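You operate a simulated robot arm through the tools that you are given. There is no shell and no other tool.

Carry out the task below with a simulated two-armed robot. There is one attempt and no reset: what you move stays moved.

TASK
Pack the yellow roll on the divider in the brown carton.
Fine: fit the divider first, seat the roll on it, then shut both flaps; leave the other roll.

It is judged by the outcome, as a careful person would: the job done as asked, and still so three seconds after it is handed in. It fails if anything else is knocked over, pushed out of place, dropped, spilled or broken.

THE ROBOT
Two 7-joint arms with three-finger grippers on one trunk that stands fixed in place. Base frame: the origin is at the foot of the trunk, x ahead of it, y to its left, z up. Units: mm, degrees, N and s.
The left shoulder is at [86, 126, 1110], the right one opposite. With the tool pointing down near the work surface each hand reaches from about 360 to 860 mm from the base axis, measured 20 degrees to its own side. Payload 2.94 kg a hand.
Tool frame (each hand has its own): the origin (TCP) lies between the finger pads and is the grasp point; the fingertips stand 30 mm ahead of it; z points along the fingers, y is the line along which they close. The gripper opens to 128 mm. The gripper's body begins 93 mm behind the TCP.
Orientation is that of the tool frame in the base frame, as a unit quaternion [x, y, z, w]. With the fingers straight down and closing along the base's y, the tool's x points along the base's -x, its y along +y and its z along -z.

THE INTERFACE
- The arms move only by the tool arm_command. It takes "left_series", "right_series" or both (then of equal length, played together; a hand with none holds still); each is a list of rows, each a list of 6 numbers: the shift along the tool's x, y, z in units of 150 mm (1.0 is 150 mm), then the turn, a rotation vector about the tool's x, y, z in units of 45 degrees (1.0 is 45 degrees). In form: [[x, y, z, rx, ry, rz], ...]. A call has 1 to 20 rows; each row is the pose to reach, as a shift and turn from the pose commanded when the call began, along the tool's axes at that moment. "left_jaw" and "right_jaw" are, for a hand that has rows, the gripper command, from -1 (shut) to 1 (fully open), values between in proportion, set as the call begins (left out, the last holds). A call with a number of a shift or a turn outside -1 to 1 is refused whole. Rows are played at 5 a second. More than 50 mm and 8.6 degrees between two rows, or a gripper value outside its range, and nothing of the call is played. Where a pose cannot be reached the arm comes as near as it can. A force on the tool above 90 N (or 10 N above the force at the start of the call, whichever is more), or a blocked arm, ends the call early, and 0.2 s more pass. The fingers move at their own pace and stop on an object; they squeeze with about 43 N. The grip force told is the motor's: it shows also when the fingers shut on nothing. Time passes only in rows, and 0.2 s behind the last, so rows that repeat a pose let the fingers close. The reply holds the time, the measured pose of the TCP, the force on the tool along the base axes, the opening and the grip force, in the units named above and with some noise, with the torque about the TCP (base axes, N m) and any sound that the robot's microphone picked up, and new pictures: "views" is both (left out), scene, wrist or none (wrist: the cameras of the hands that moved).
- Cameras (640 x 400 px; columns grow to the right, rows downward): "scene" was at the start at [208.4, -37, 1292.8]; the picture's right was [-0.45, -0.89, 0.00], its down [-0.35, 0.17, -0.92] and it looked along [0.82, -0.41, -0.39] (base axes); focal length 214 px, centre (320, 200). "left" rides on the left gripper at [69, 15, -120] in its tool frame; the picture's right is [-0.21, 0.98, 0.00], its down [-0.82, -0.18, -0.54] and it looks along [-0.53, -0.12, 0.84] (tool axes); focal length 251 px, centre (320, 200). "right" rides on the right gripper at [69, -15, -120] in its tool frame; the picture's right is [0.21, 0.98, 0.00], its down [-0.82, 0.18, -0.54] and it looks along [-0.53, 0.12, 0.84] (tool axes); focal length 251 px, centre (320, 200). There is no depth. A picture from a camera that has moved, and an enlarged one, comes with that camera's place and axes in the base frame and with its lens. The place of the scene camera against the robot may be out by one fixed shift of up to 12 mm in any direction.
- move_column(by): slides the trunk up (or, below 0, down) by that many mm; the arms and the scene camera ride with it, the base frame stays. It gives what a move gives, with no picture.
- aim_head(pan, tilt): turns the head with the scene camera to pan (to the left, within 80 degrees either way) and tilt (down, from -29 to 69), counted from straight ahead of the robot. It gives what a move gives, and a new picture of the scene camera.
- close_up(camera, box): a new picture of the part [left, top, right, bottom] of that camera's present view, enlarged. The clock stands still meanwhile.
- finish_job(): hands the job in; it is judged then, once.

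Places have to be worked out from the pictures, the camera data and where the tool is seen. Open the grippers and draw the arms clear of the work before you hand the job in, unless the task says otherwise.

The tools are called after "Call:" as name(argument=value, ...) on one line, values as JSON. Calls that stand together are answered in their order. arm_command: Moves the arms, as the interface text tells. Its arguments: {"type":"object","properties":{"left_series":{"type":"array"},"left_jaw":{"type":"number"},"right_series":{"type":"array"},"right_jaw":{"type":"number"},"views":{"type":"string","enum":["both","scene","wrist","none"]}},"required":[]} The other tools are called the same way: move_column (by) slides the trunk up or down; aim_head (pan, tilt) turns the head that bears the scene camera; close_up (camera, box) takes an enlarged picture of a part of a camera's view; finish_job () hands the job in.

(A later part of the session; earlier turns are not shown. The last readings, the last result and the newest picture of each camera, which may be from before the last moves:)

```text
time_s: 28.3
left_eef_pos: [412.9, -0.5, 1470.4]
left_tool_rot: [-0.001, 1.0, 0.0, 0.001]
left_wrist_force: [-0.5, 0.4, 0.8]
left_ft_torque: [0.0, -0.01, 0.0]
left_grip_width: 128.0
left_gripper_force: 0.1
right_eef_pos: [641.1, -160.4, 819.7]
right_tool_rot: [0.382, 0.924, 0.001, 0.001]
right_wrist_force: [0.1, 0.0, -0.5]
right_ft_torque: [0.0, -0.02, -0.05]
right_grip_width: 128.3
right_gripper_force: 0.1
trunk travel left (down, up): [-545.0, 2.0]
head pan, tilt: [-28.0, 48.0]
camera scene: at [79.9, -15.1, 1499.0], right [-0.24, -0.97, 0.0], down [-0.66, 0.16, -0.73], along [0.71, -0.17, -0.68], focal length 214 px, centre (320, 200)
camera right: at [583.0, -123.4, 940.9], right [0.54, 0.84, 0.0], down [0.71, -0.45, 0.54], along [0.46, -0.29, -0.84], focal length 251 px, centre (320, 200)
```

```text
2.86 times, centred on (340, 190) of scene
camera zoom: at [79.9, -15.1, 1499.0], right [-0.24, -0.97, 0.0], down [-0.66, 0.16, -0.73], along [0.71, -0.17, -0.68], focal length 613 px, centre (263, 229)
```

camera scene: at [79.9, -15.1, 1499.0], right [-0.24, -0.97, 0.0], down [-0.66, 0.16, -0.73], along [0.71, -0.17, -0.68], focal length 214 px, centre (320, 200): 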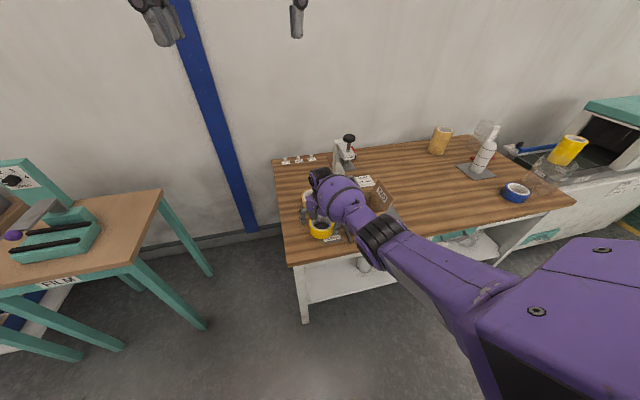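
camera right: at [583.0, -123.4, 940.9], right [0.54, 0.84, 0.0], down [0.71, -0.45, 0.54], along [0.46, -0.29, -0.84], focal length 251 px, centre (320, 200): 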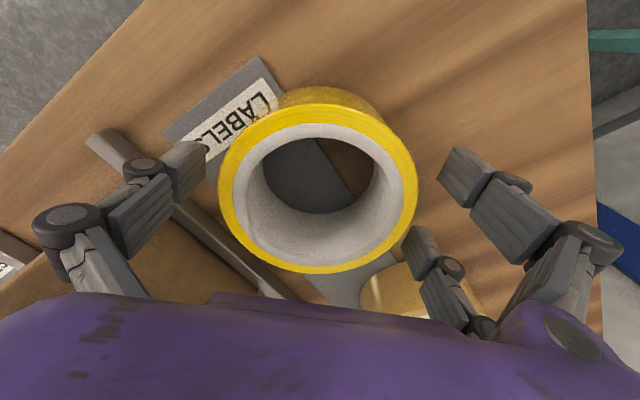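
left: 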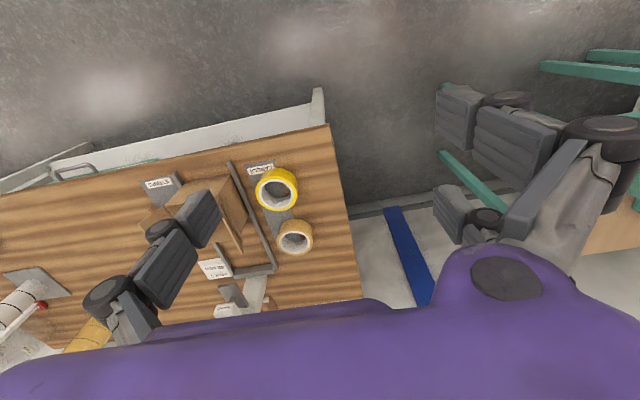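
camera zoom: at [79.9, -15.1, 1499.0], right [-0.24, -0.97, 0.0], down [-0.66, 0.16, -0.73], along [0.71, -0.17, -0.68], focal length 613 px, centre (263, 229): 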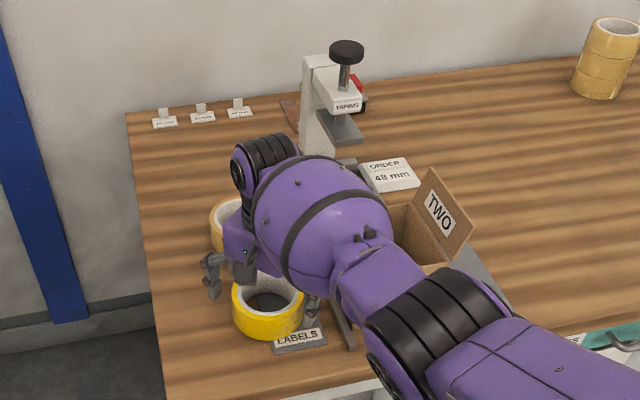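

Accounting for perspective on both the top ring and the bottom circle, the roll's centre is about 4.5 mm along tool -x from the TCP (diameter ≈ 105 mm, top near z ≈ 829). I shift by that, then close the hand.

Call:
arm_command(right_series=[[-0.015, 0, 0, 0, 0, 0], [-0.03, 0, 0, 0, 0, 0], [-0.03, 0, 0, 0, 0, 0]], views="none")

Call:
arm_command(right_series=[[0, 0, 0, 0, 0, 0], [0, 0, 0, 0, 0, 0], [0, 0, 0, 0, 0, 0], [0, 0, 0, 0, 0, 0]], right_jaw=-1.0, views="both")

Call:
close_up(camera="right", box=[180, 60, 480, 300])

Call:
close_up(camera="scene", box=[280, 160, 380, 260])

```text
time_s: 29.1
left_eef_pos: [413.2, -0.6, 1470.3]
left_tool_rot: [-0.001, 1.0, 0.0, 0.0]
left_wrist_force: [0.5, -0.4, 0.1]
left_ft_torque: [-0.03, 0.01, 0.0]
left_grip_width: 128.1
left_gripper_force: 0.0
right_eef_pos: [644.0, -162.5, 820.4]
right_tool_rot: [0.383, 0.924, 0.001, 0.0]
right_wrist_force: [0.5, 0.5, 0.3]
right_ft_torque: [0.01, 0.0, -0.01]
right_grip_width: 127.9
right_gripper_force: 0.1
trunk travel left (down, up): [-545.0, 2.0]
head pan, tilt: [-28.0, 48.0]
```

```text
time_s: 30.1
left_eef_pos: [413.3, -0.8, 1470.0]
left_tool_rot: [-0.001, 1.0, -0.001, 0.001]
left_wrist_force: [-1.0, 0.3, -0.2]
left_ft_torque: [0.01, 0.03, 0.0]
left_grip_width: 128.1
left_gripper_force: 0.1
right_eef_pos: [644.4, -164.5, 819.5]
right_tool_rot: [0.383, 0.924, 0.001, 0.002]
right_wrist_force: [0.3, -0.7, 1.7]
right_ft_torque: [0.0, 0.17, 0.03]
right_grip_width: 100.7
right_gripper_force: 43.1
trunk travel left (down, up): [-545.0, 2.0]
head pan, tilt: [-28.0, 48.0]
camera scene: at [79.7, -15.9, 1499.2], right [-0.25, -0.97, 0.0], down [-0.66, 0.17, -0.73], along [0.71, -0.18, -0.68], focal length 214 px, centre (320, 200)
camera right: at [586.0, -126.3, 941.1], right [0.54, 0.84, 0.0], down [0.71, -0.45, 0.54], along [0.46, -0.29, -0.84], focal length 251 px, centre (320, 200)
```

scene: 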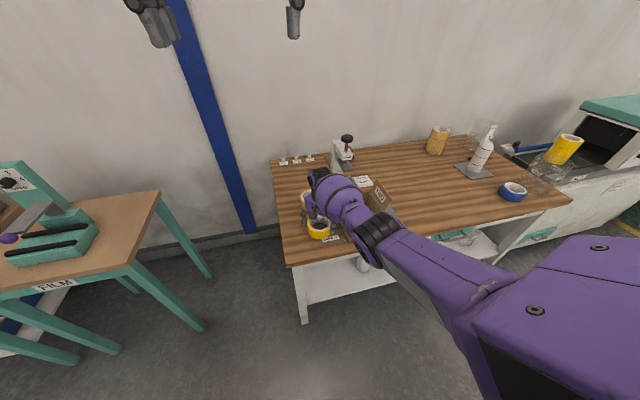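
right: 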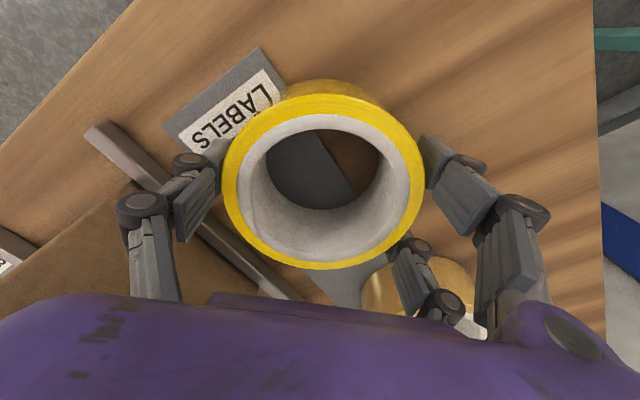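

```text
1.67 times, centred on (330, 180) of right
camera zoom: at [586.0, -126.3, 941.1], right [0.54, 0.84, 0.0], down [0.71, -0.45, 0.54], along [0.46, -0.29, -0.84], focal length 419 px, centre (303, 233)
```

zoom: 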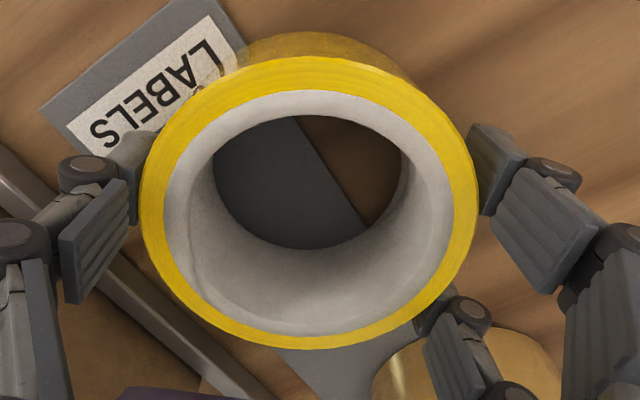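

```text
4.00 times, centred on (330, 210) of scene
camera zoom: at [79.7, -15.9, 1499.2], right [-0.25, -0.97, 0.0], down [-0.66, 0.17, -0.73], along [0.71, -0.18, -0.68], focal length 858 px, centre (280, 160)
```

zoom: 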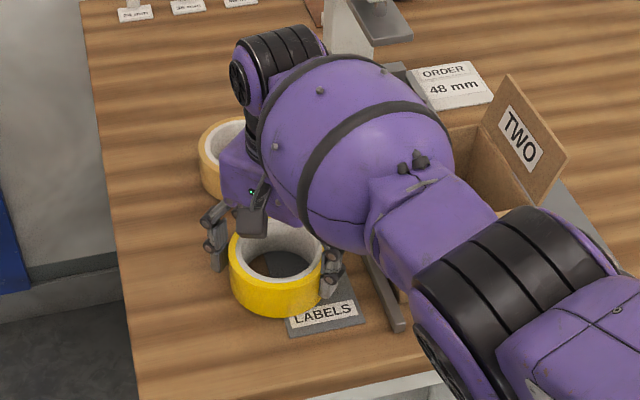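

The grip reads 100.7 mm at 43 N, so the roll is about 100 mm across and held. I check the hold from the left hand's camera before lifting.

Call:
close_up(camera="left", box=[180, 140, 400, 300])

Call:
close_up(camera="scene", box=[295, 190, 355, 250])

Call:
close_up(camera="right", box=[360, 100, 520, 300])

```text
2.50 times, centred on (290, 220) of left
camera zoom: at [342.9, 14.6, 1590.0], right [0.21, 0.98, 0.0], down [0.82, -0.18, 0.54], along [0.53, -0.12, -0.84], focal length 629 px, centre (395, 150)
```

zoom: 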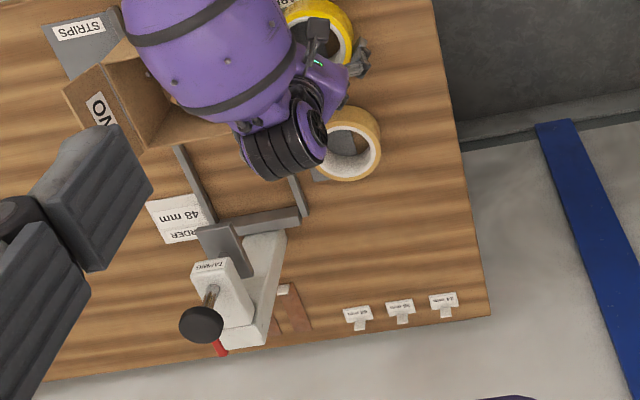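

```text
6.67 times, centred on (325, 220) of scene
camera zoom: at [79.7, -15.9, 1499.2], right [-0.25, -0.97, 0.0], down [-0.66, 0.17, -0.73], along [0.71, -0.18, -0.68], focal length 1430 px, centre (287, 67)
```

zoom: 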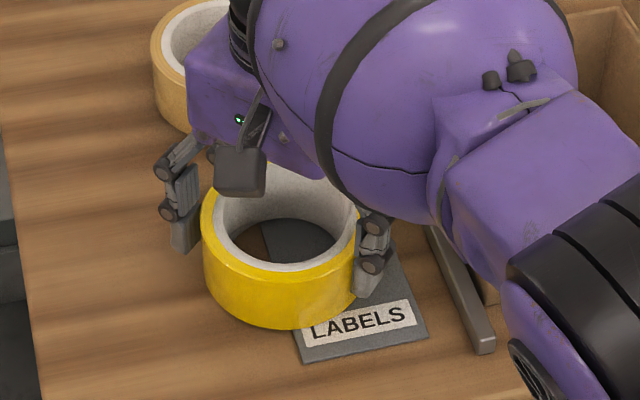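

```text
2.00 times, centred on (440, 200) of right
camera zoom: at [586.0, -126.3, 941.1], right [0.54, 0.84, 0.0], down [0.71, -0.45, 0.54], along [0.46, -0.29, -0.84], focal length 503 px, centre (80, 200)
```

zoom: 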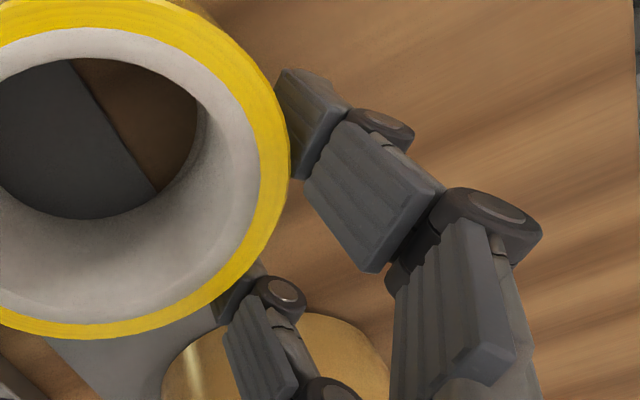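

The roll is firmly held. I lift it straight up about 200 mm so its bottom clears the flaps' tops.

Call:
arm_command(right_series=[[0, 0, -0.07, 0, 0, 0], [0, 0, -0.2, 0, 0, 0], [0, 0, -0.4, 0, 0, 0], [0, 0, -0.6, 0, 0, 0], [0, 0, -0.8, 0, 0, 0], [0, 0, -1.0, 0, 0, 0]], views="wrist")

Call:
arm_command(right_series=[[0, 0, -0.2, 0, 0, 0], [0, 0, -0.4, 0, 0, 0], [0, 0, -0.4, 0, 0, 0]], views="both")

Call:
close_up(camera="scene", box=[260, 100, 420, 240])

```text
time_s: 31.5
left_eef_pos: [412.0, 0.4, 1470.6]
left_tool_rot: [-0.001, 1.0, 0.0, 0.001]
left_wrist_force: [-0.3, 0.5, -1.6]
left_ft_torque: [-0.03, -0.02, -0.01]
left_grip_width: 128.1
left_gripper_force: 0.0
right_eef_pos: [644.8, -164.7, 969.2]
right_tool_rot: [0.383, 0.924, 0.0, 0.001]
right_wrist_force: [0.4, 0.1, -1.6]
right_ft_torque: [0.03, 0.0, -0.01]
right_grip_width: 100.4
right_gripper_force: 43.0
trunk travel left (down, up): [-545.0, 2.0]
head pan, tilt: [-28.0, 48.0]
camera right: at [585.0, -126.8, 1089.8], right [0.54, 0.84, 0.0], down [0.71, -0.45, 0.54], along [0.46, -0.29, -0.84], focal length 251 px, centre (320, 200)
```

right: 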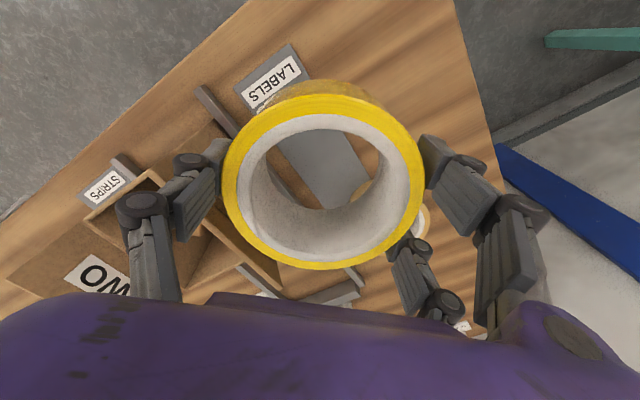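

```text
time_s: 32.3
left_eef_pos: [414.4, -0.2, 1469.5]
left_tool_rot: [-0.001, 1.0, 0.0, 0.0]
left_wrist_force: [0.4, 0.0, -0.2]
left_ft_torque: [0.03, 0.05, 0.03]
left_grip_width: 128.1
left_gripper_force: 0.0
right_eef_pos: [645.1, -162.9, 1027.9]
right_tool_rot: [0.383, 0.924, 0.0, 0.0]
right_wrist_force: [0.6, -0.3, -0.6]
right_ft_torque: [-0.04, 0.0, 0.01]
right_grip_width: 100.4
right_gripper_force: 43.5
trunk travel left (down, up): [-545.0, 2.0]
head pan, tilt: [-28.0, 48.0]
camera scene: at [80.0, -19.5, 1499.3], right [-0.29, -0.96, 0.0], down [-0.65, 0.2, -0.73], along [0.7, -0.21, -0.68], focal length 214 px, centre (320, 200)
camera right: at [586.6, -125.3, 1149.0], right [0.54, 0.84, 0.0], down [0.71, -0.45, 0.54], along [0.46, -0.29, -0.84], focal length 251 px, centre (320, 200)
```

scene: 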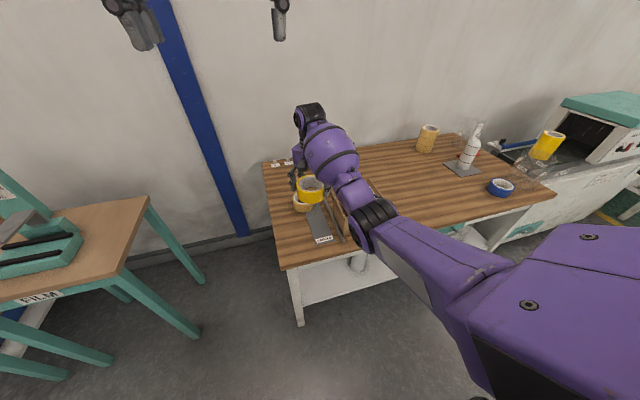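
right: 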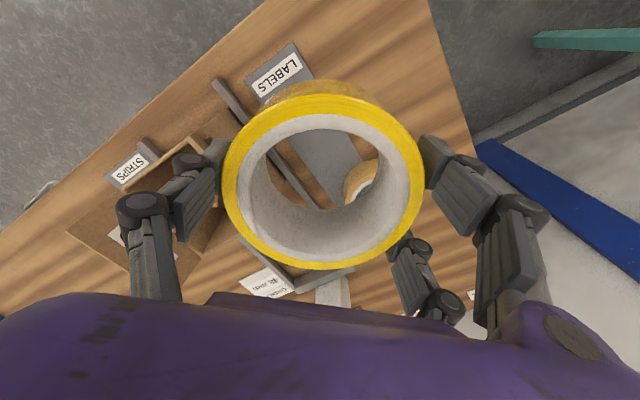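

```text
2.86 times, centred on (340, 170) of scene
camera zoom: at [80.0, -19.5, 1499.3], right [-0.29, -0.96, 0.0], down [-0.65, 0.2, -0.73], along [0.7, -0.21, -0.68], focal length 613 px, centre (263, 286)
```

zoom: 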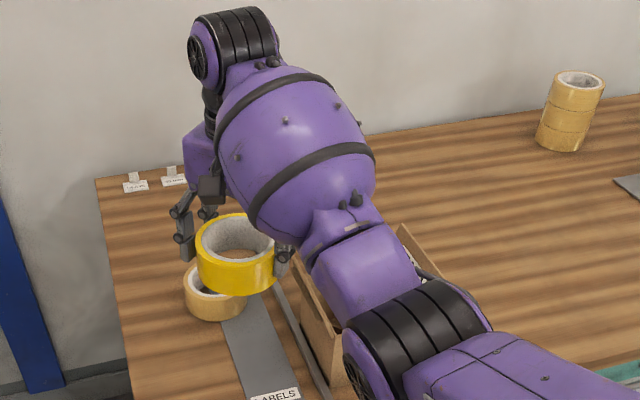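

The roll hangs level in the grip at z ≈ 1028, its bottom near 992. I carry it over to the carton's centre.

Call:
arm_command(right_series=[[-0.17, -0.15, 0, 0, 0, 0], [-0.35, -0.31, 0, 0, 0, 0], [-0.53, -0.47, 0, 0, 0, 0], [-0.7, -0.62, 0, 0, 0, 0], [-0.868, -0.772, 0, 0, 0, 0], [-0.868, -0.772, 0, 0, 0, 0]], views="both")

Call:
close_up(camera="right", box=[160, 40, 480, 290])

Call:
close_up(camera="scene", box=[260, 100, 420, 260])

```text
time_s: 33.7
left_eef_pos: [413.8, -0.0, 1470.6]
left_tool_rot: [-0.001, 1.0, -0.001, 0.0]
left_wrist_force: [-0.5, 0.9, 0.3]
left_ft_torque: [-0.02, -0.02, 0.02]
left_grip_width: 128.0
left_gripper_force: 0.1
right_eef_pos: [654.1, -338.1, 1027.0]
right_tool_rot: [0.383, 0.924, 0.0, 0.001]
right_wrist_force: [0.3, 0.5, -1.8]
right_ft_torque: [-0.07, 0.01, -0.02]
right_grip_width: 100.5
right_gripper_force: 43.4
trunk travel left (down, up): [-545.0, 2.0]
head pan, tilt: [-28.0, 48.0]
camera scene: at [79.4, -18.4, 1499.5], right [-0.28, -0.96, 0.0], down [-0.65, 0.19, -0.73], along [0.7, -0.21, -0.68], focal length 214 px, centre (320, 200)
camera right: at [595.4, -300.0, 1149.0], right [0.54, 0.84, 0.0], down [0.71, -0.45, 0.54], along [0.46, -0.29, -0.84], focal length 251 px, centre (320, 200)
```

scene: 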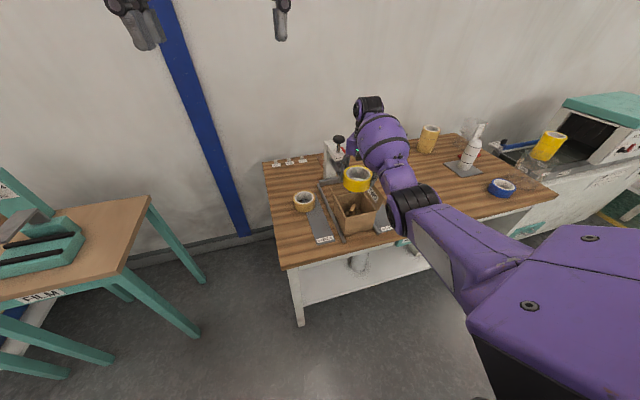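
right: 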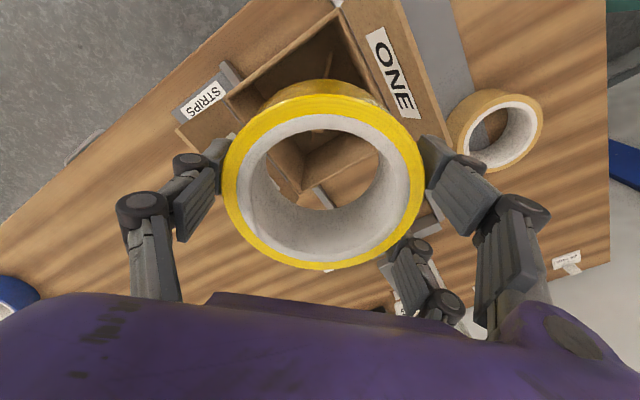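

```text
1.60 times, centred on (320, 165) of right
camera zoom: at [595.4, -300.0, 1149.0], right [0.54, 0.84, 0.0], down [0.71, -0.45, 0.54], along [0.46, -0.29, -0.84], focal length 402 px, centre (320, 256)
```

zoom: 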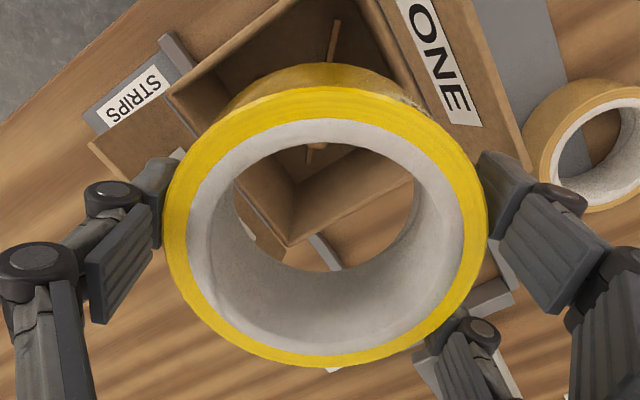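

```text
2.50 times, centred on (340, 180) of scene
camera zoom: at [79.4, -18.4, 1499.5], right [-0.28, -0.96, 0.0], down [-0.65, 0.19, -0.73], along [0.7, -0.21, -0.68], focal length 536 px, centre (270, 250)
```

zoom: 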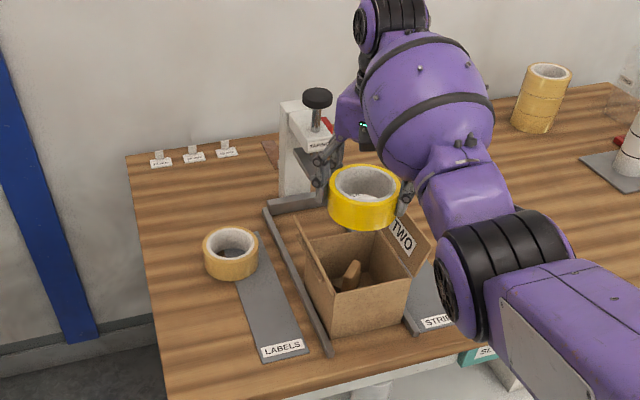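

Through the roll's core I can see the carton rim. I enlarge the upper part of this view to pin down the rim corners relative to the tool.

Call:
close_up(camera="right", box=[170, 0, 430, 110])

Call:
close_up(camera="right", box=[230, 110, 410, 240])

Call:
close_up(camera="scene", box=[310, 150, 400, 240])

```text
2.46 times, centred on (300, 55) of right
camera zoom: at [595.4, -300.0, 1149.0], right [0.54, 0.84, 0.0], down [0.71, -0.45, 0.54], along [0.46, -0.29, -0.84], focal length 619 px, centre (369, 557)
```

zoom: 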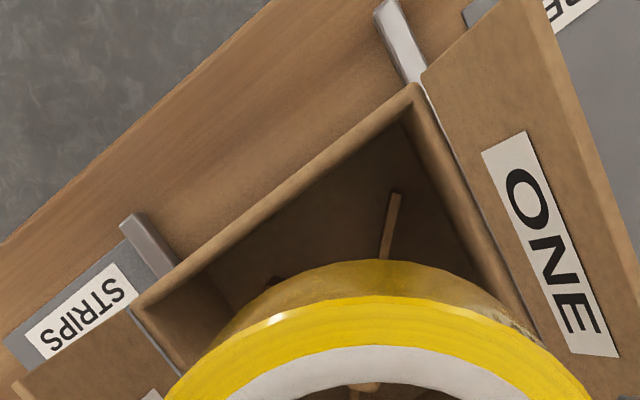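

```text
3.08 times, centred on (320, 175) of right
camera zoom: at [595.4, -300.0, 1149.0], right [0.54, 0.84, 0.0], down [0.71, -0.45, 0.54], along [0.46, -0.29, -0.84], focal length 774 px, centre (320, 277)
```

zoom: 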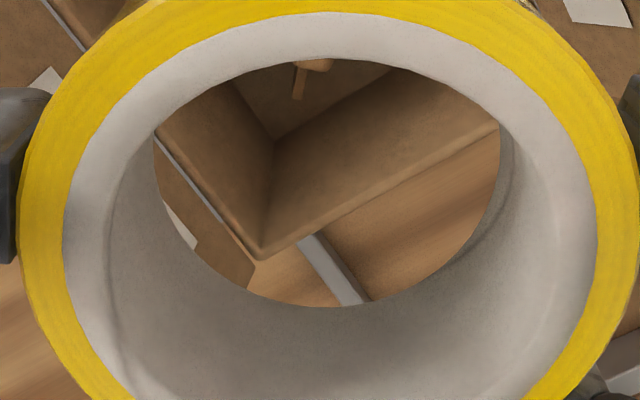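

```text
4.44 times, centred on (355, 195) of scene
camera zoom: at [79.4, -18.4, 1499.5], right [-0.28, -0.96, 0.0], down [-0.65, 0.19, -0.73], along [0.7, -0.21, -0.68], focal length 953 px, centre (164, 222)
```

zoom: 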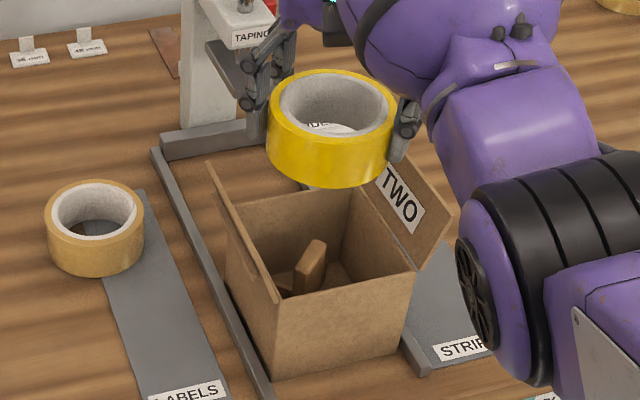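

Rim corners fit a 130 mm square centred about 2.5 mm along tool -y from the tool axis. I apply that shift and lower until the roll's bottom is just above the rim.

Call:
arm_command(right_series=[[0, -0.017, 0.1, 0, 0, 0], [0, -0.017, 0.3, 0, 0, 0], [0, -0.017, 0.5, 0, 0, 0], [0, -0.017, 0.63, 0, 0, 0], [0, -0.017, 0.63, 0, 0, 0]], views="both")

Call:
close_up(camera="right", box=[160, 20, 480, 270])

Call:
close_up(camera="scene", box=[300, 140, 400, 240])

```text
time_s: 34.9
left_eef_pos: [413.5, -0.4, 1470.1]
left_tool_rot: [-0.001, 1.0, 0.0, 0.001]
left_wrist_force: [0.1, -0.1, 0.1]
left_ft_torque: [-0.01, 0.02, 0.0]
left_grip_width: 128.1
left_gripper_force: 0.1
right_eef_pos: [653.1, -340.7, 935.3]
right_tool_rot: [0.382, 0.924, 0.0, 0.001]
right_wrist_force: [0.7, 0.8, -1.7]
right_ft_torque: [0.01, 0.02, 0.03]
right_grip_width: 100.4
right_gripper_force: 42.6
trunk travel left (down, up): [-545.0, 2.0]
head pan, tilt: [-28.0, 48.0]
camera scene: at [79.9, -15.8, 1499.2], right [-0.25, -0.97, 0.0], down [-0.66, 0.17, -0.73], along [0.71, -0.18, -0.68], focal length 214 px, centre (320, 200)
camera right: at [594.3, -303.3, 1056.2], right [0.54, 0.84, 0.0], down [0.71, -0.45, 0.54], along [0.46, -0.29, -0.84], focal length 251 px, centre (320, 200)
```

scene: 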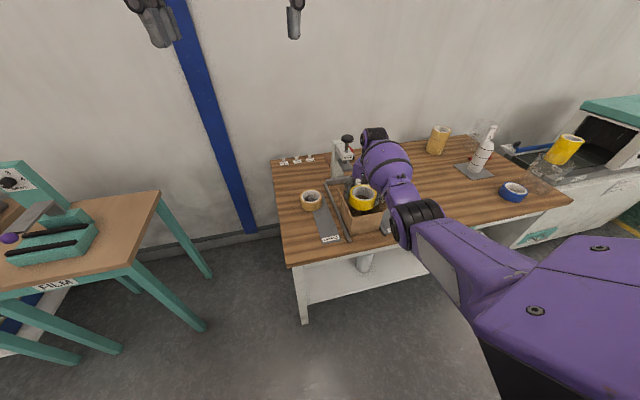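
right: 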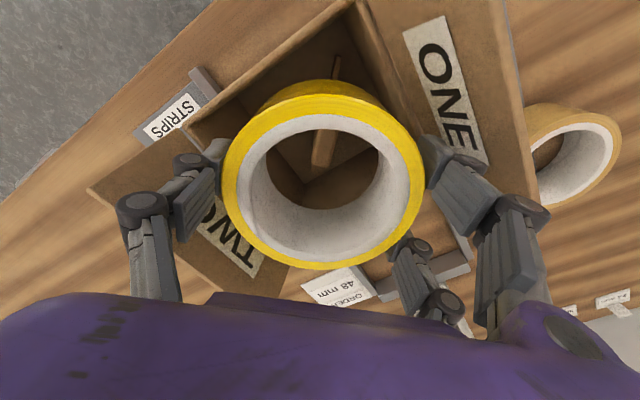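

```text
1.60 times, centred on (320, 145) of right
camera zoom: at [594.3, -303.3, 1056.2], right [0.54, 0.84, 0.0], down [0.71, -0.45, 0.54], along [0.46, -0.29, -0.84], focal length 402 px, centre (320, 288)
```

zoom: 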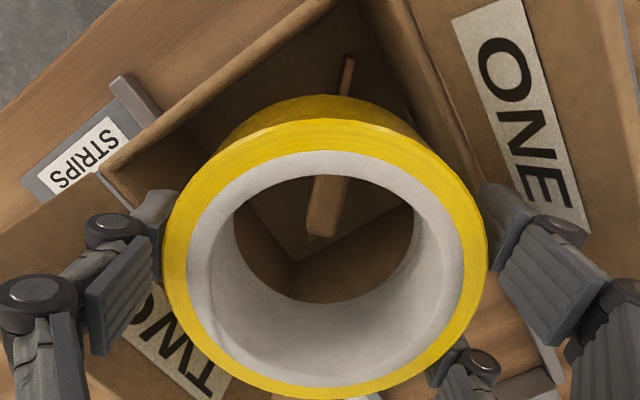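

```text
4.00 times, centred on (350, 190) of scene
camera zoom: at [79.9, -15.8, 1499.2], right [-0.25, -0.97, 0.0], down [-0.66, 0.17, -0.73], along [0.71, -0.18, -0.68], focal length 858 px, centre (200, 240)
```

zoom: 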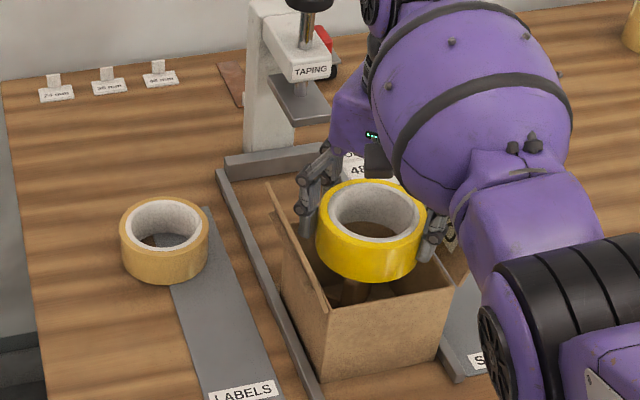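

Everything is lined up: the tab shows inside the core and the rim surrounds the roll evenly. I lower 65 mm into the carton in modest steps.

Call:
arm_command(right_series=[[0, 0, 0.08, 0, 0, 0], [0, 0, 0.16, 0, 0, 0], [0, 0, 0.24, 0, 0, 0], [0, 0, 0.32, 0, 0, 0], [0, 0, 0.4, 0, 0, 0], [0, 0, 0.433, 0, 0, 0]], views="both")

Call:
close_up(camera="right", box=[160, 20, 480, 270])

Call:
close_up(camera="scene", box=[300, 140, 400, 240])

```text
time_s: 36.3
left_eef_pos: [408.3, 3.7, 1472.5]
left_tool_rot: [0.0, 1.0, -0.001, 0.003]
left_wrist_force: [-0.1, 0.1, -0.4]
left_ft_torque: [-0.07, -0.03, 0.0]
left_grip_width: 128.1
left_gripper_force: 0.0
right_eef_pos: [661.9, -334.0, 887.6]
right_tool_rot: [0.381, 0.924, 0.008, 0.017]
right_wrist_force: [10.6, 3.1, 55.6]
right_ft_torque: [3.87, -1.12, -0.67]
right_grip_width: 126.6
right_gripper_force: 42.9
trunk travel left (down, up): [-545.0, 2.0]
head pan, tilt: [-28.0, 48.0]
camera scene: at [74.1, -13.8, 1499.9], right [-0.27, -0.96, 0.0], down [-0.65, 0.18, -0.74], along [0.71, -0.2, -0.68], focal length 214 px, centre (320, 200)
camera right: at [599.1, -295.6, 1006.6], right [0.53, 0.84, 0.02], down [0.69, -0.45, 0.56], along [0.49, -0.29, -0.82], focal length 251 px, centre (320, 200)
```

scene: 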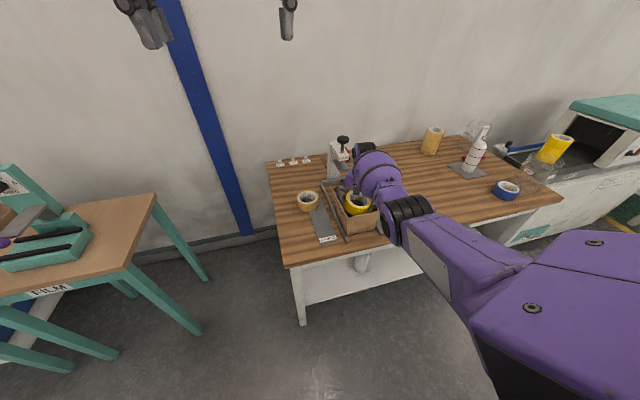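
right: 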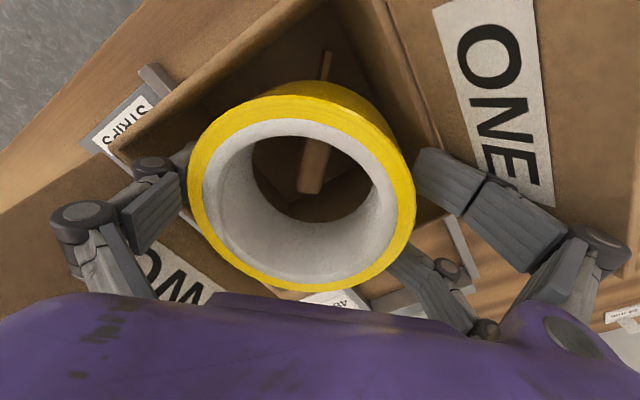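

```text
1.60 times, centred on (320, 145) of right
camera zoom: at [599.1, -295.6, 1006.6], right [0.53, 0.84, 0.02], down [0.69, -0.45, 0.56], along [0.49, -0.29, -0.82], focal length 402 px, centre (320, 288)
```

zoom: 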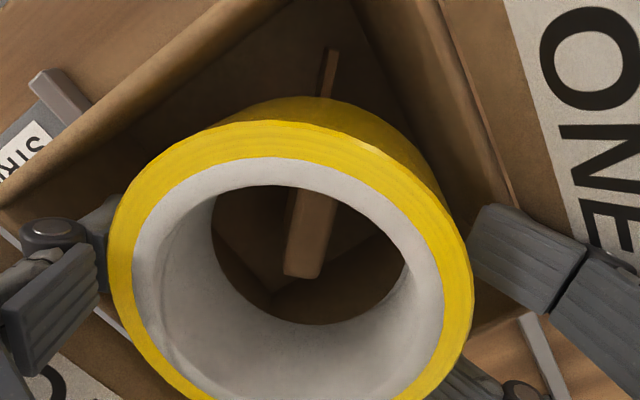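

```text
4.00 times, centred on (350, 190) of scene
camera zoom: at [74.1, -13.8, 1499.9], right [-0.27, -0.96, 0.0], down [-0.65, 0.18, -0.74], along [0.71, -0.2, -0.68], focal length 858 px, centre (200, 240)
```

zoom: 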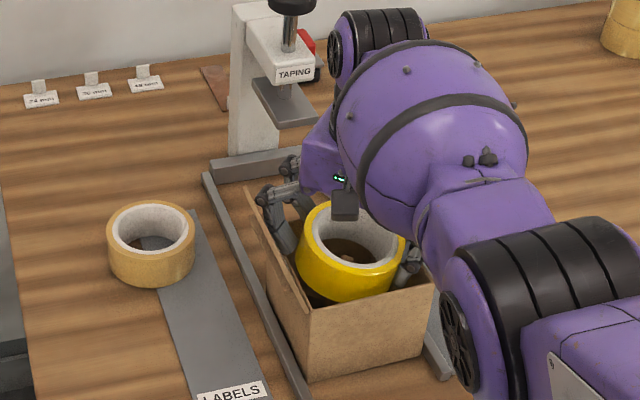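

The descent was stopped: 56 N upward, the jaw forced open to 127 mm, so the fingers have landed on the carton walls (the real hand does have the extra finger). I look closely before doing anything.

Call:
close_up(camera="scene", box=[320, 170, 390, 240])

Call:
close_up(camera="right", box=[380, 100, 540, 320])

Call:
close_up(camera="right", box=[30, 100, 250, 310])

Call:
close_up(camera="right", box=[180, 70, 430, 300])

```text
5.71 times, centred on (355, 205) of scene
camera zoom: at [74.1, -13.8, 1499.9], right [-0.27, -0.96, 0.0], down [-0.65, 0.18, -0.74], along [0.71, -0.2, -0.68], focal length 1226 px, centre (120, 171)
```

zoom: 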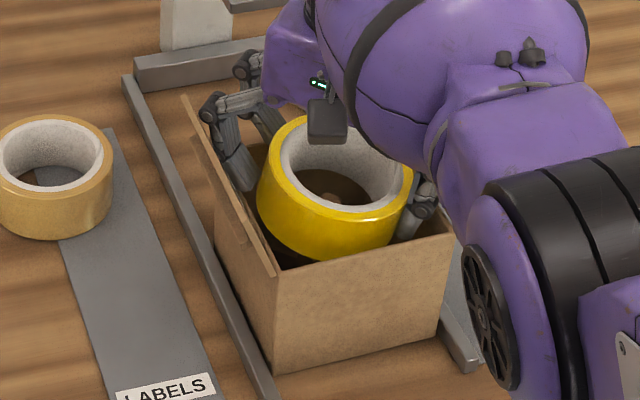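

```text
1.82 times, centred on (460, 210) of right
camera zoom: at [599.1, -295.6, 1006.6], right [0.53, 0.84, 0.02], down [0.69, -0.45, 0.56], along [0.49, -0.29, -0.82], focal length 457 px, centre (66, 182)
```

zoom: 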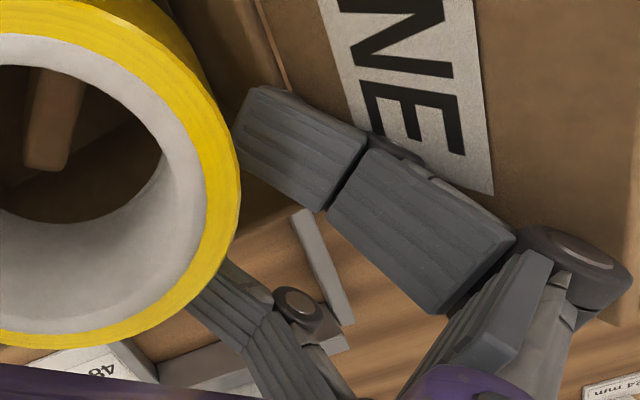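

```text
1.90 times, centred on (140, 205) of right
camera zoom: at [599.1, -295.6, 1006.6], right [0.53, 0.84, 0.02], down [0.69, -0.45, 0.56], along [0.49, -0.29, -0.82], focal length 479 px, centre (663, 190)
```

zoom: 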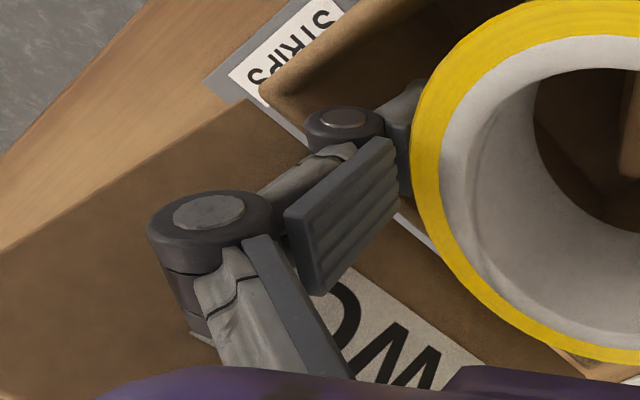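

```text
1.74 times, centred on (305, 185) of right
camera zoom: at [599.1, -295.6, 1006.6], right [0.53, 0.84, 0.02], down [0.69, -0.45, 0.56], along [0.49, -0.29, -0.82], focal length 437 px, centre (346, 226)
```

zoom: 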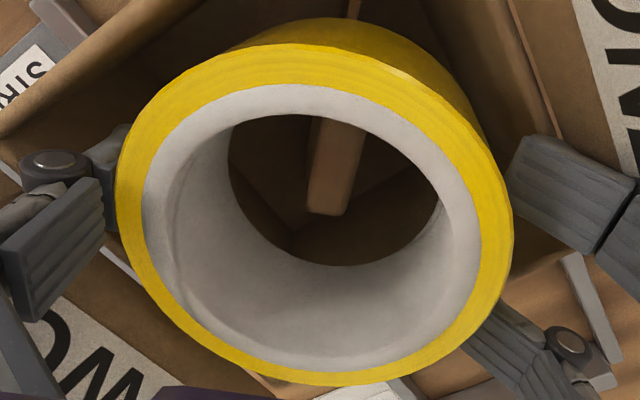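

The wrench points to a contact at about tool (38, 58) mm, i.e. the third finger's tip is standing on the left wall's rim; the roll has slid up in the grip but is still concentric with the tab. I ease the hand up slightly to take the load off and see what follows.

Call:
arm_command(right_series=[[0, 0, -0.03, 0, 0, 0], [0, 0, -0.06, 0, 0, 0]], views="both")

Call:
close_up(camera="scene", box=[320, 170, 390, 240])

Call:
close_up(camera="right", box=[140, 60, 500, 310])

```text
time_s: 36.9
left_eef_pos: [410.2, 2.0, 1470.8]
left_tool_rot: [-0.001, 1.0, -0.001, 0.001]
left_wrist_force: [-0.2, 0.0, 0.3]
left_ft_torque: [0.0, 0.0, 0.02]
left_grip_width: 127.9
left_gripper_force: 0.0
right_eef_pos: [657.5, -337.5, 889.6]
right_tool_rot: [0.381, 0.924, 0.002, 0.009]
right_wrist_force: [10.5, -2.4, 40.4]
right_ft_torque: [2.53, -1.48, -0.43]
right_grip_width: 122.0
right_gripper_force: 43.1
trunk travel left (down, up): [-545.0, 2.0]
head pan, tilt: [-28.0, 48.0]
camera scene: at [76.8, -14.9, 1499.3], right [-0.26, -0.97, 0.0], down [-0.66, 0.17, -0.73], along [0.71, -0.19, -0.68], focal length 214 px, centre (320, 200)
camera right: at [596.4, -299.3, 1008.9], right [0.54, 0.84, 0.01], down [0.7, -0.45, 0.56], along [0.47, -0.29, -0.83], focal length 251 px, centre (320, 200)
```

scene: 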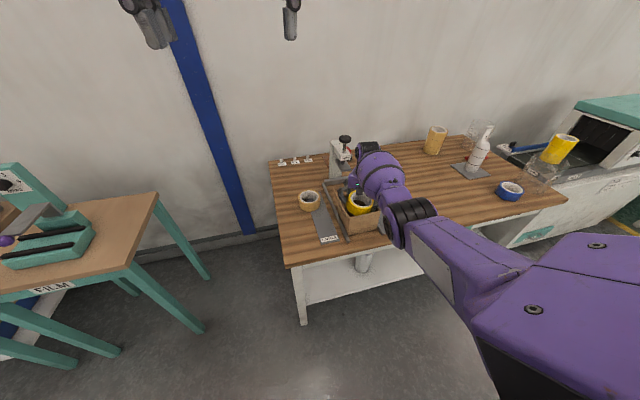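
right: 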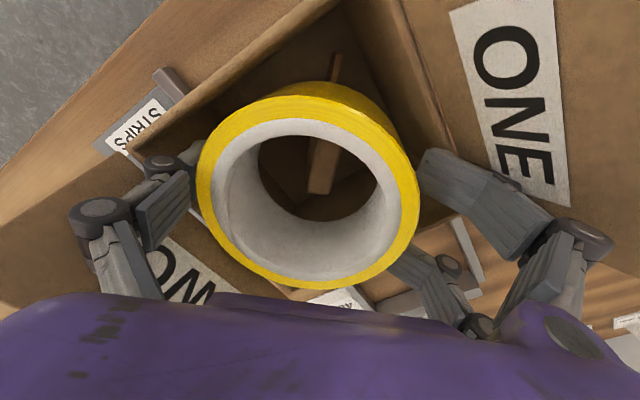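

```text
5.71 times, centred on (355, 205) of scene
camera zoom: at [76.8, -14.9, 1499.3], right [-0.26, -0.97, 0.0], down [-0.66, 0.17, -0.73], along [0.71, -0.19, -0.68], focal length 1226 px, centre (120, 171)
```

zoom: 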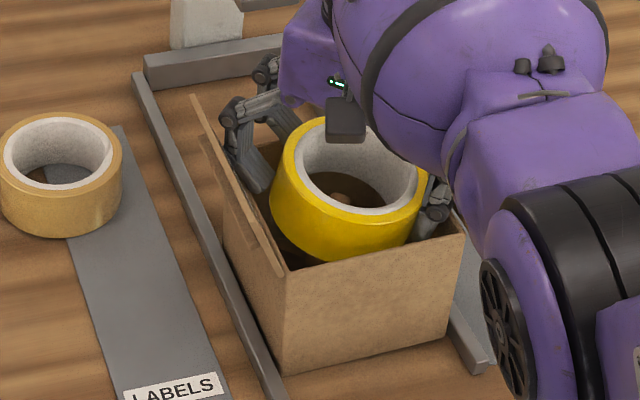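

```text
1.60 times, centred on (320, 185) of right
camera zoom: at [596.4, -299.3, 1008.9], right [0.54, 0.84, 0.01], down [0.7, -0.45, 0.56], along [0.47, -0.29, -0.83], focal length 402 px, centre (320, 224)
```

zoom: 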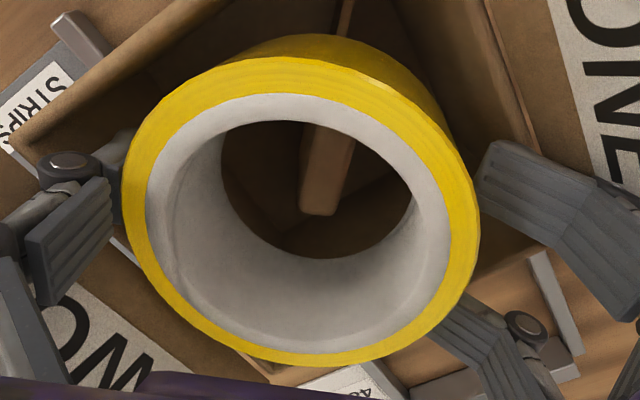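

The load fell to 40 N and the jaw is recovering toward the roll's width as the hand rises; the carton has not moved. I keep easing up in small steps until the force is gone.

Call:
arm_command(right_series=[[0, 0, -0.03, 0, 0, 0], [0, 0, -0.06, 0, 0, 0], [0, 0, -0.09, 0, 0, 0]], views="wrist")

Call:
close_up(camera="scene", box=[320, 170, 390, 240])

```text
time_s: 37.7
left_eef_pos: [413.2, -0.3, 1469.6]
left_tool_rot: [0.0, 1.0, 0.0, 0.001]
left_wrist_force: [0.1, -0.2, 0.1]
left_ft_torque: [0.02, 0.02, -0.01]
left_grip_width: 127.9
left_gripper_force: 0.0
right_eef_pos: [650.5, -340.6, 892.1]
right_tool_rot: [0.382, 0.924, -0.001, -0.001]
right_wrist_force: [1.3, -6.4, 17.0]
right_ft_torque: [0.43, -0.89, -0.3]
right_grip_width: 119.4
right_gripper_force: 42.8
trunk travel left (down, up): [-545.0, 2.0]
head pan, tilt: [-28.0, 48.0]
camera right: at [592.4, -303.0, 1013.2], right [0.54, 0.84, 0.0], down [0.71, -0.45, 0.54], along [0.45, -0.29, -0.84], focal length 251 px, centre (320, 200)
```

right: 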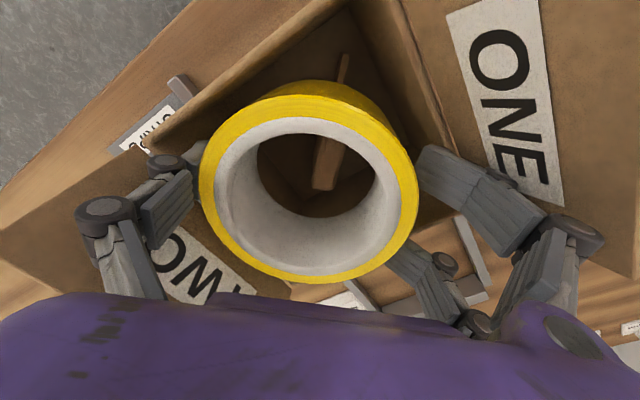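

```text
5.71 times, centred on (355, 205) of scene
camera zoom: at [78.9, -16.1, 1498.9], right [-0.25, -0.97, 0.0], down [-0.66, 0.17, -0.73], along [0.71, -0.18, -0.68], focal length 1226 px, centre (120, 171)
```

zoom: 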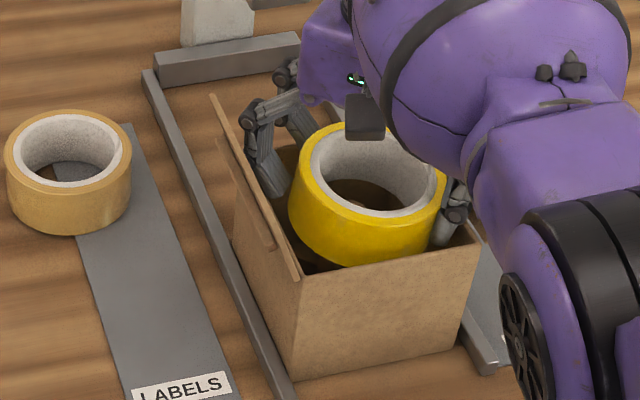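

Force is down to 17 N with the fingers still springing off the rim. I continue upward another 20 mm.

Call:
arm_command(right_series=[[0, 0, -0.03, 0, 0, 0], [0, 0, -0.06, 0, 0, 0], [0, 0, -0.09, 0, 0, 0], [0, 0, -0.13, 0, 0, 0]], views="wrist")

Call:
close_up(camera="scene", box=[320, 170, 390, 240])

Call:
close_up(camera="right", box=[140, 60, 500, 310])

```text
time_s: 38.7
left_eef_pos: [412.4, -0.4, 1470.0]
left_tool_rot: [-0.001, 1.0, -0.001, 0.001]
left_wrist_force: [0.1, -0.1, -0.7]
left_ft_torque: [0.02, 0.03, 0.0]
left_grip_width: 128.3
left_gripper_force: 0.0
right_eef_pos: [652.8, -338.7, 913.2]
right_tool_rot: [0.382, 0.924, 0.001, 0.0]
right_wrist_force: [-5.1, -4.9, 15.6]
right_ft_torque: [0.66, -0.44, 0.02]
right_grip_width: 102.5
right_gripper_force: 43.3
trunk travel left (down, up): [-545.0, 2.0]
head pan, tilt: [-28.0, 48.0]
camera right: at [592.8, -301.7, 1034.0], right [0.54, 0.84, 0.0], down [0.71, -0.45, 0.54], along [0.46, -0.29, -0.84], focal length 251 px, centre (320, 200)
```

right: 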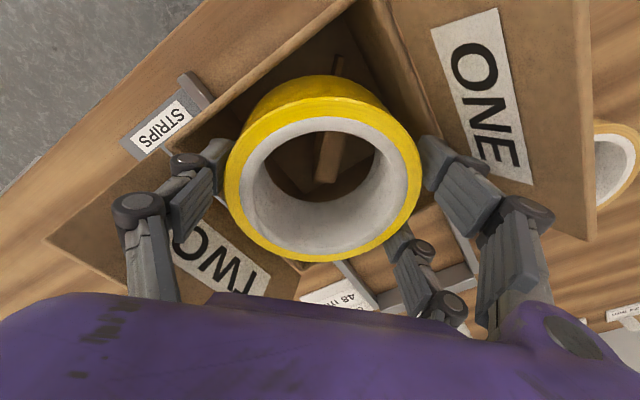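

```text
5.71 times, centred on (355, 205) of scene
camera zoom: at [78.6, -15.6, 1499.2], right [-0.24, -0.97, 0.0], down [-0.66, 0.17, -0.73], along [0.71, -0.18, -0.68], focal length 1226 px, centre (120, 171)
```

zoom: 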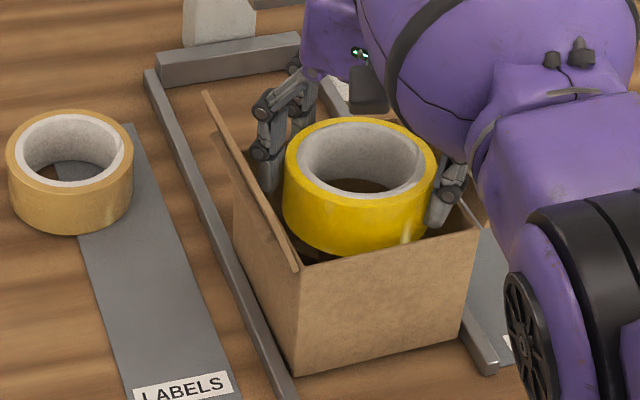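

```text
1.60 times, centred on (320, 185) of right
camera zoom: at [592.8, -301.7, 1034.0], right [0.54, 0.84, 0.0], down [0.71, -0.45, 0.54], along [0.46, -0.29, -0.84], focal length 402 px, centre (320, 224)
```

zoom: 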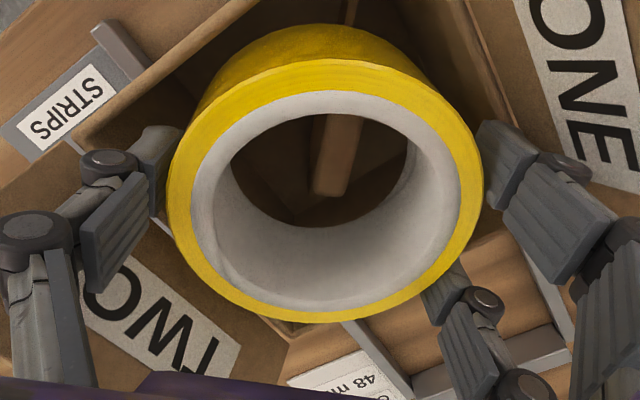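

The roll is regripped (102 mm) and the carton unmoved, but this outside grip cannot pass the walls: the hand has two fingers 56 mm apart on one side. I'll take the roll back to its plate and pick it again by the ring wall (one finger inside the core), so first I lift clear.

Call:
arm_command(right_series=[[0, 0, -0.07, 0, 0, 0], [0, 0, -0.2, 0, 0, 0], [0, 0, -0.4, 0, 0, 0], [0, 0, -0.6, 0, 0, 0], [0, 0, -0.78, 0, 0, 0], [0, 0, -0.78, 0, 0, 0]], views="both")

Call:
close_up(camera="right", box=[140, 0, 500, 300])

Call:
close_up(camera="scene", box=[300, 140, 400, 240])

```text
time_s: 40.1
left_eef_pos: [414.2, -0.7, 1469.2]
left_tool_rot: [-0.001, 1.0, 0.001, 0.0]
left_wrist_force: [0.5, 0.2, 0.1]
left_ft_torque: [0.03, 0.01, 0.0]
left_grip_width: 128.0
left_gripper_force: 0.1
right_eef_pos: [653.9, -338.7, 1028.5]
right_tool_rot: [0.383, 0.924, 0.0, 0.0]
right_wrist_force: [-0.7, -0.2, -1.2]
right_ft_torque: [0.01, 0.04, -0.02]
right_grip_width: 102.0
right_gripper_force: 42.8
trunk travel left (down, up): [-545.0, 2.0]
head pan, tilt: [-28.0, 48.0]
camera scene: at [79.8, -19.5, 1499.4], right [-0.29, -0.96, 0.0], down [-0.65, 0.2, -0.73], along [0.7, -0.21, -0.68], focal length 214 px, centre (320, 200)
camera right: at [595.2, -301.8, 1150.9], right [0.54, 0.84, 0.0], down [0.71, -0.45, 0.54], along [0.46, -0.29, -0.84], focal length 251 px, centre (320, 200)
```

scene: 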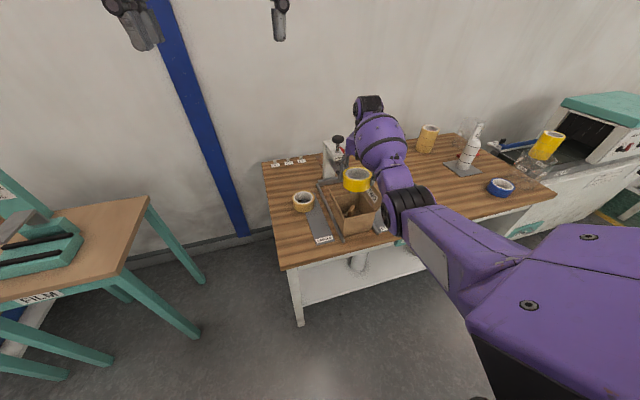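
right: 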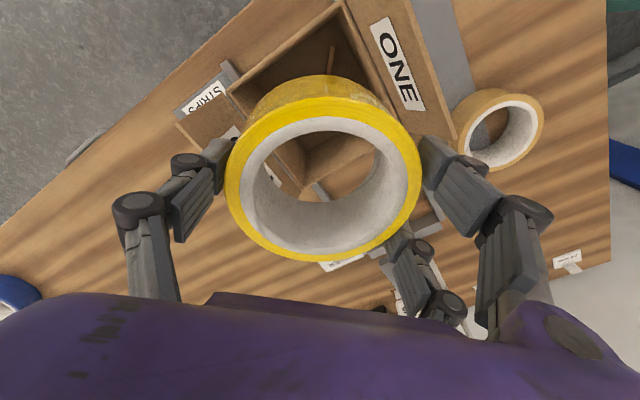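

```text
1.33 times, centred on (320, 150) of right
camera zoom: at [595.2, -301.8, 1150.9], right [0.54, 0.84, 0.0], down [0.71, -0.45, 0.54], along [0.46, -0.29, -0.84], focal length 335 px, centre (320, 267)
```

zoom: 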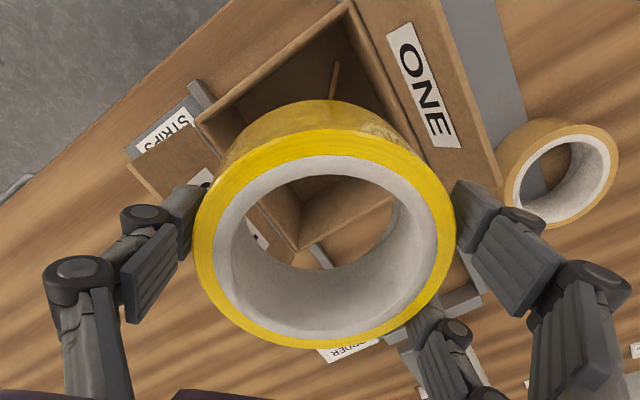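

```text
4.00 times, centred on (350, 190) of scene
camera zoom: at [79.8, -19.5, 1499.4], right [-0.29, -0.96, 0.0], down [-0.65, 0.2, -0.73], along [0.7, -0.21, -0.68], focal length 858 px, centre (200, 240)
```

zoom: 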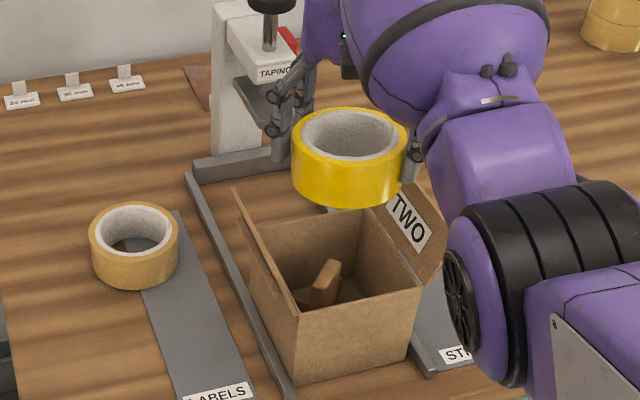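

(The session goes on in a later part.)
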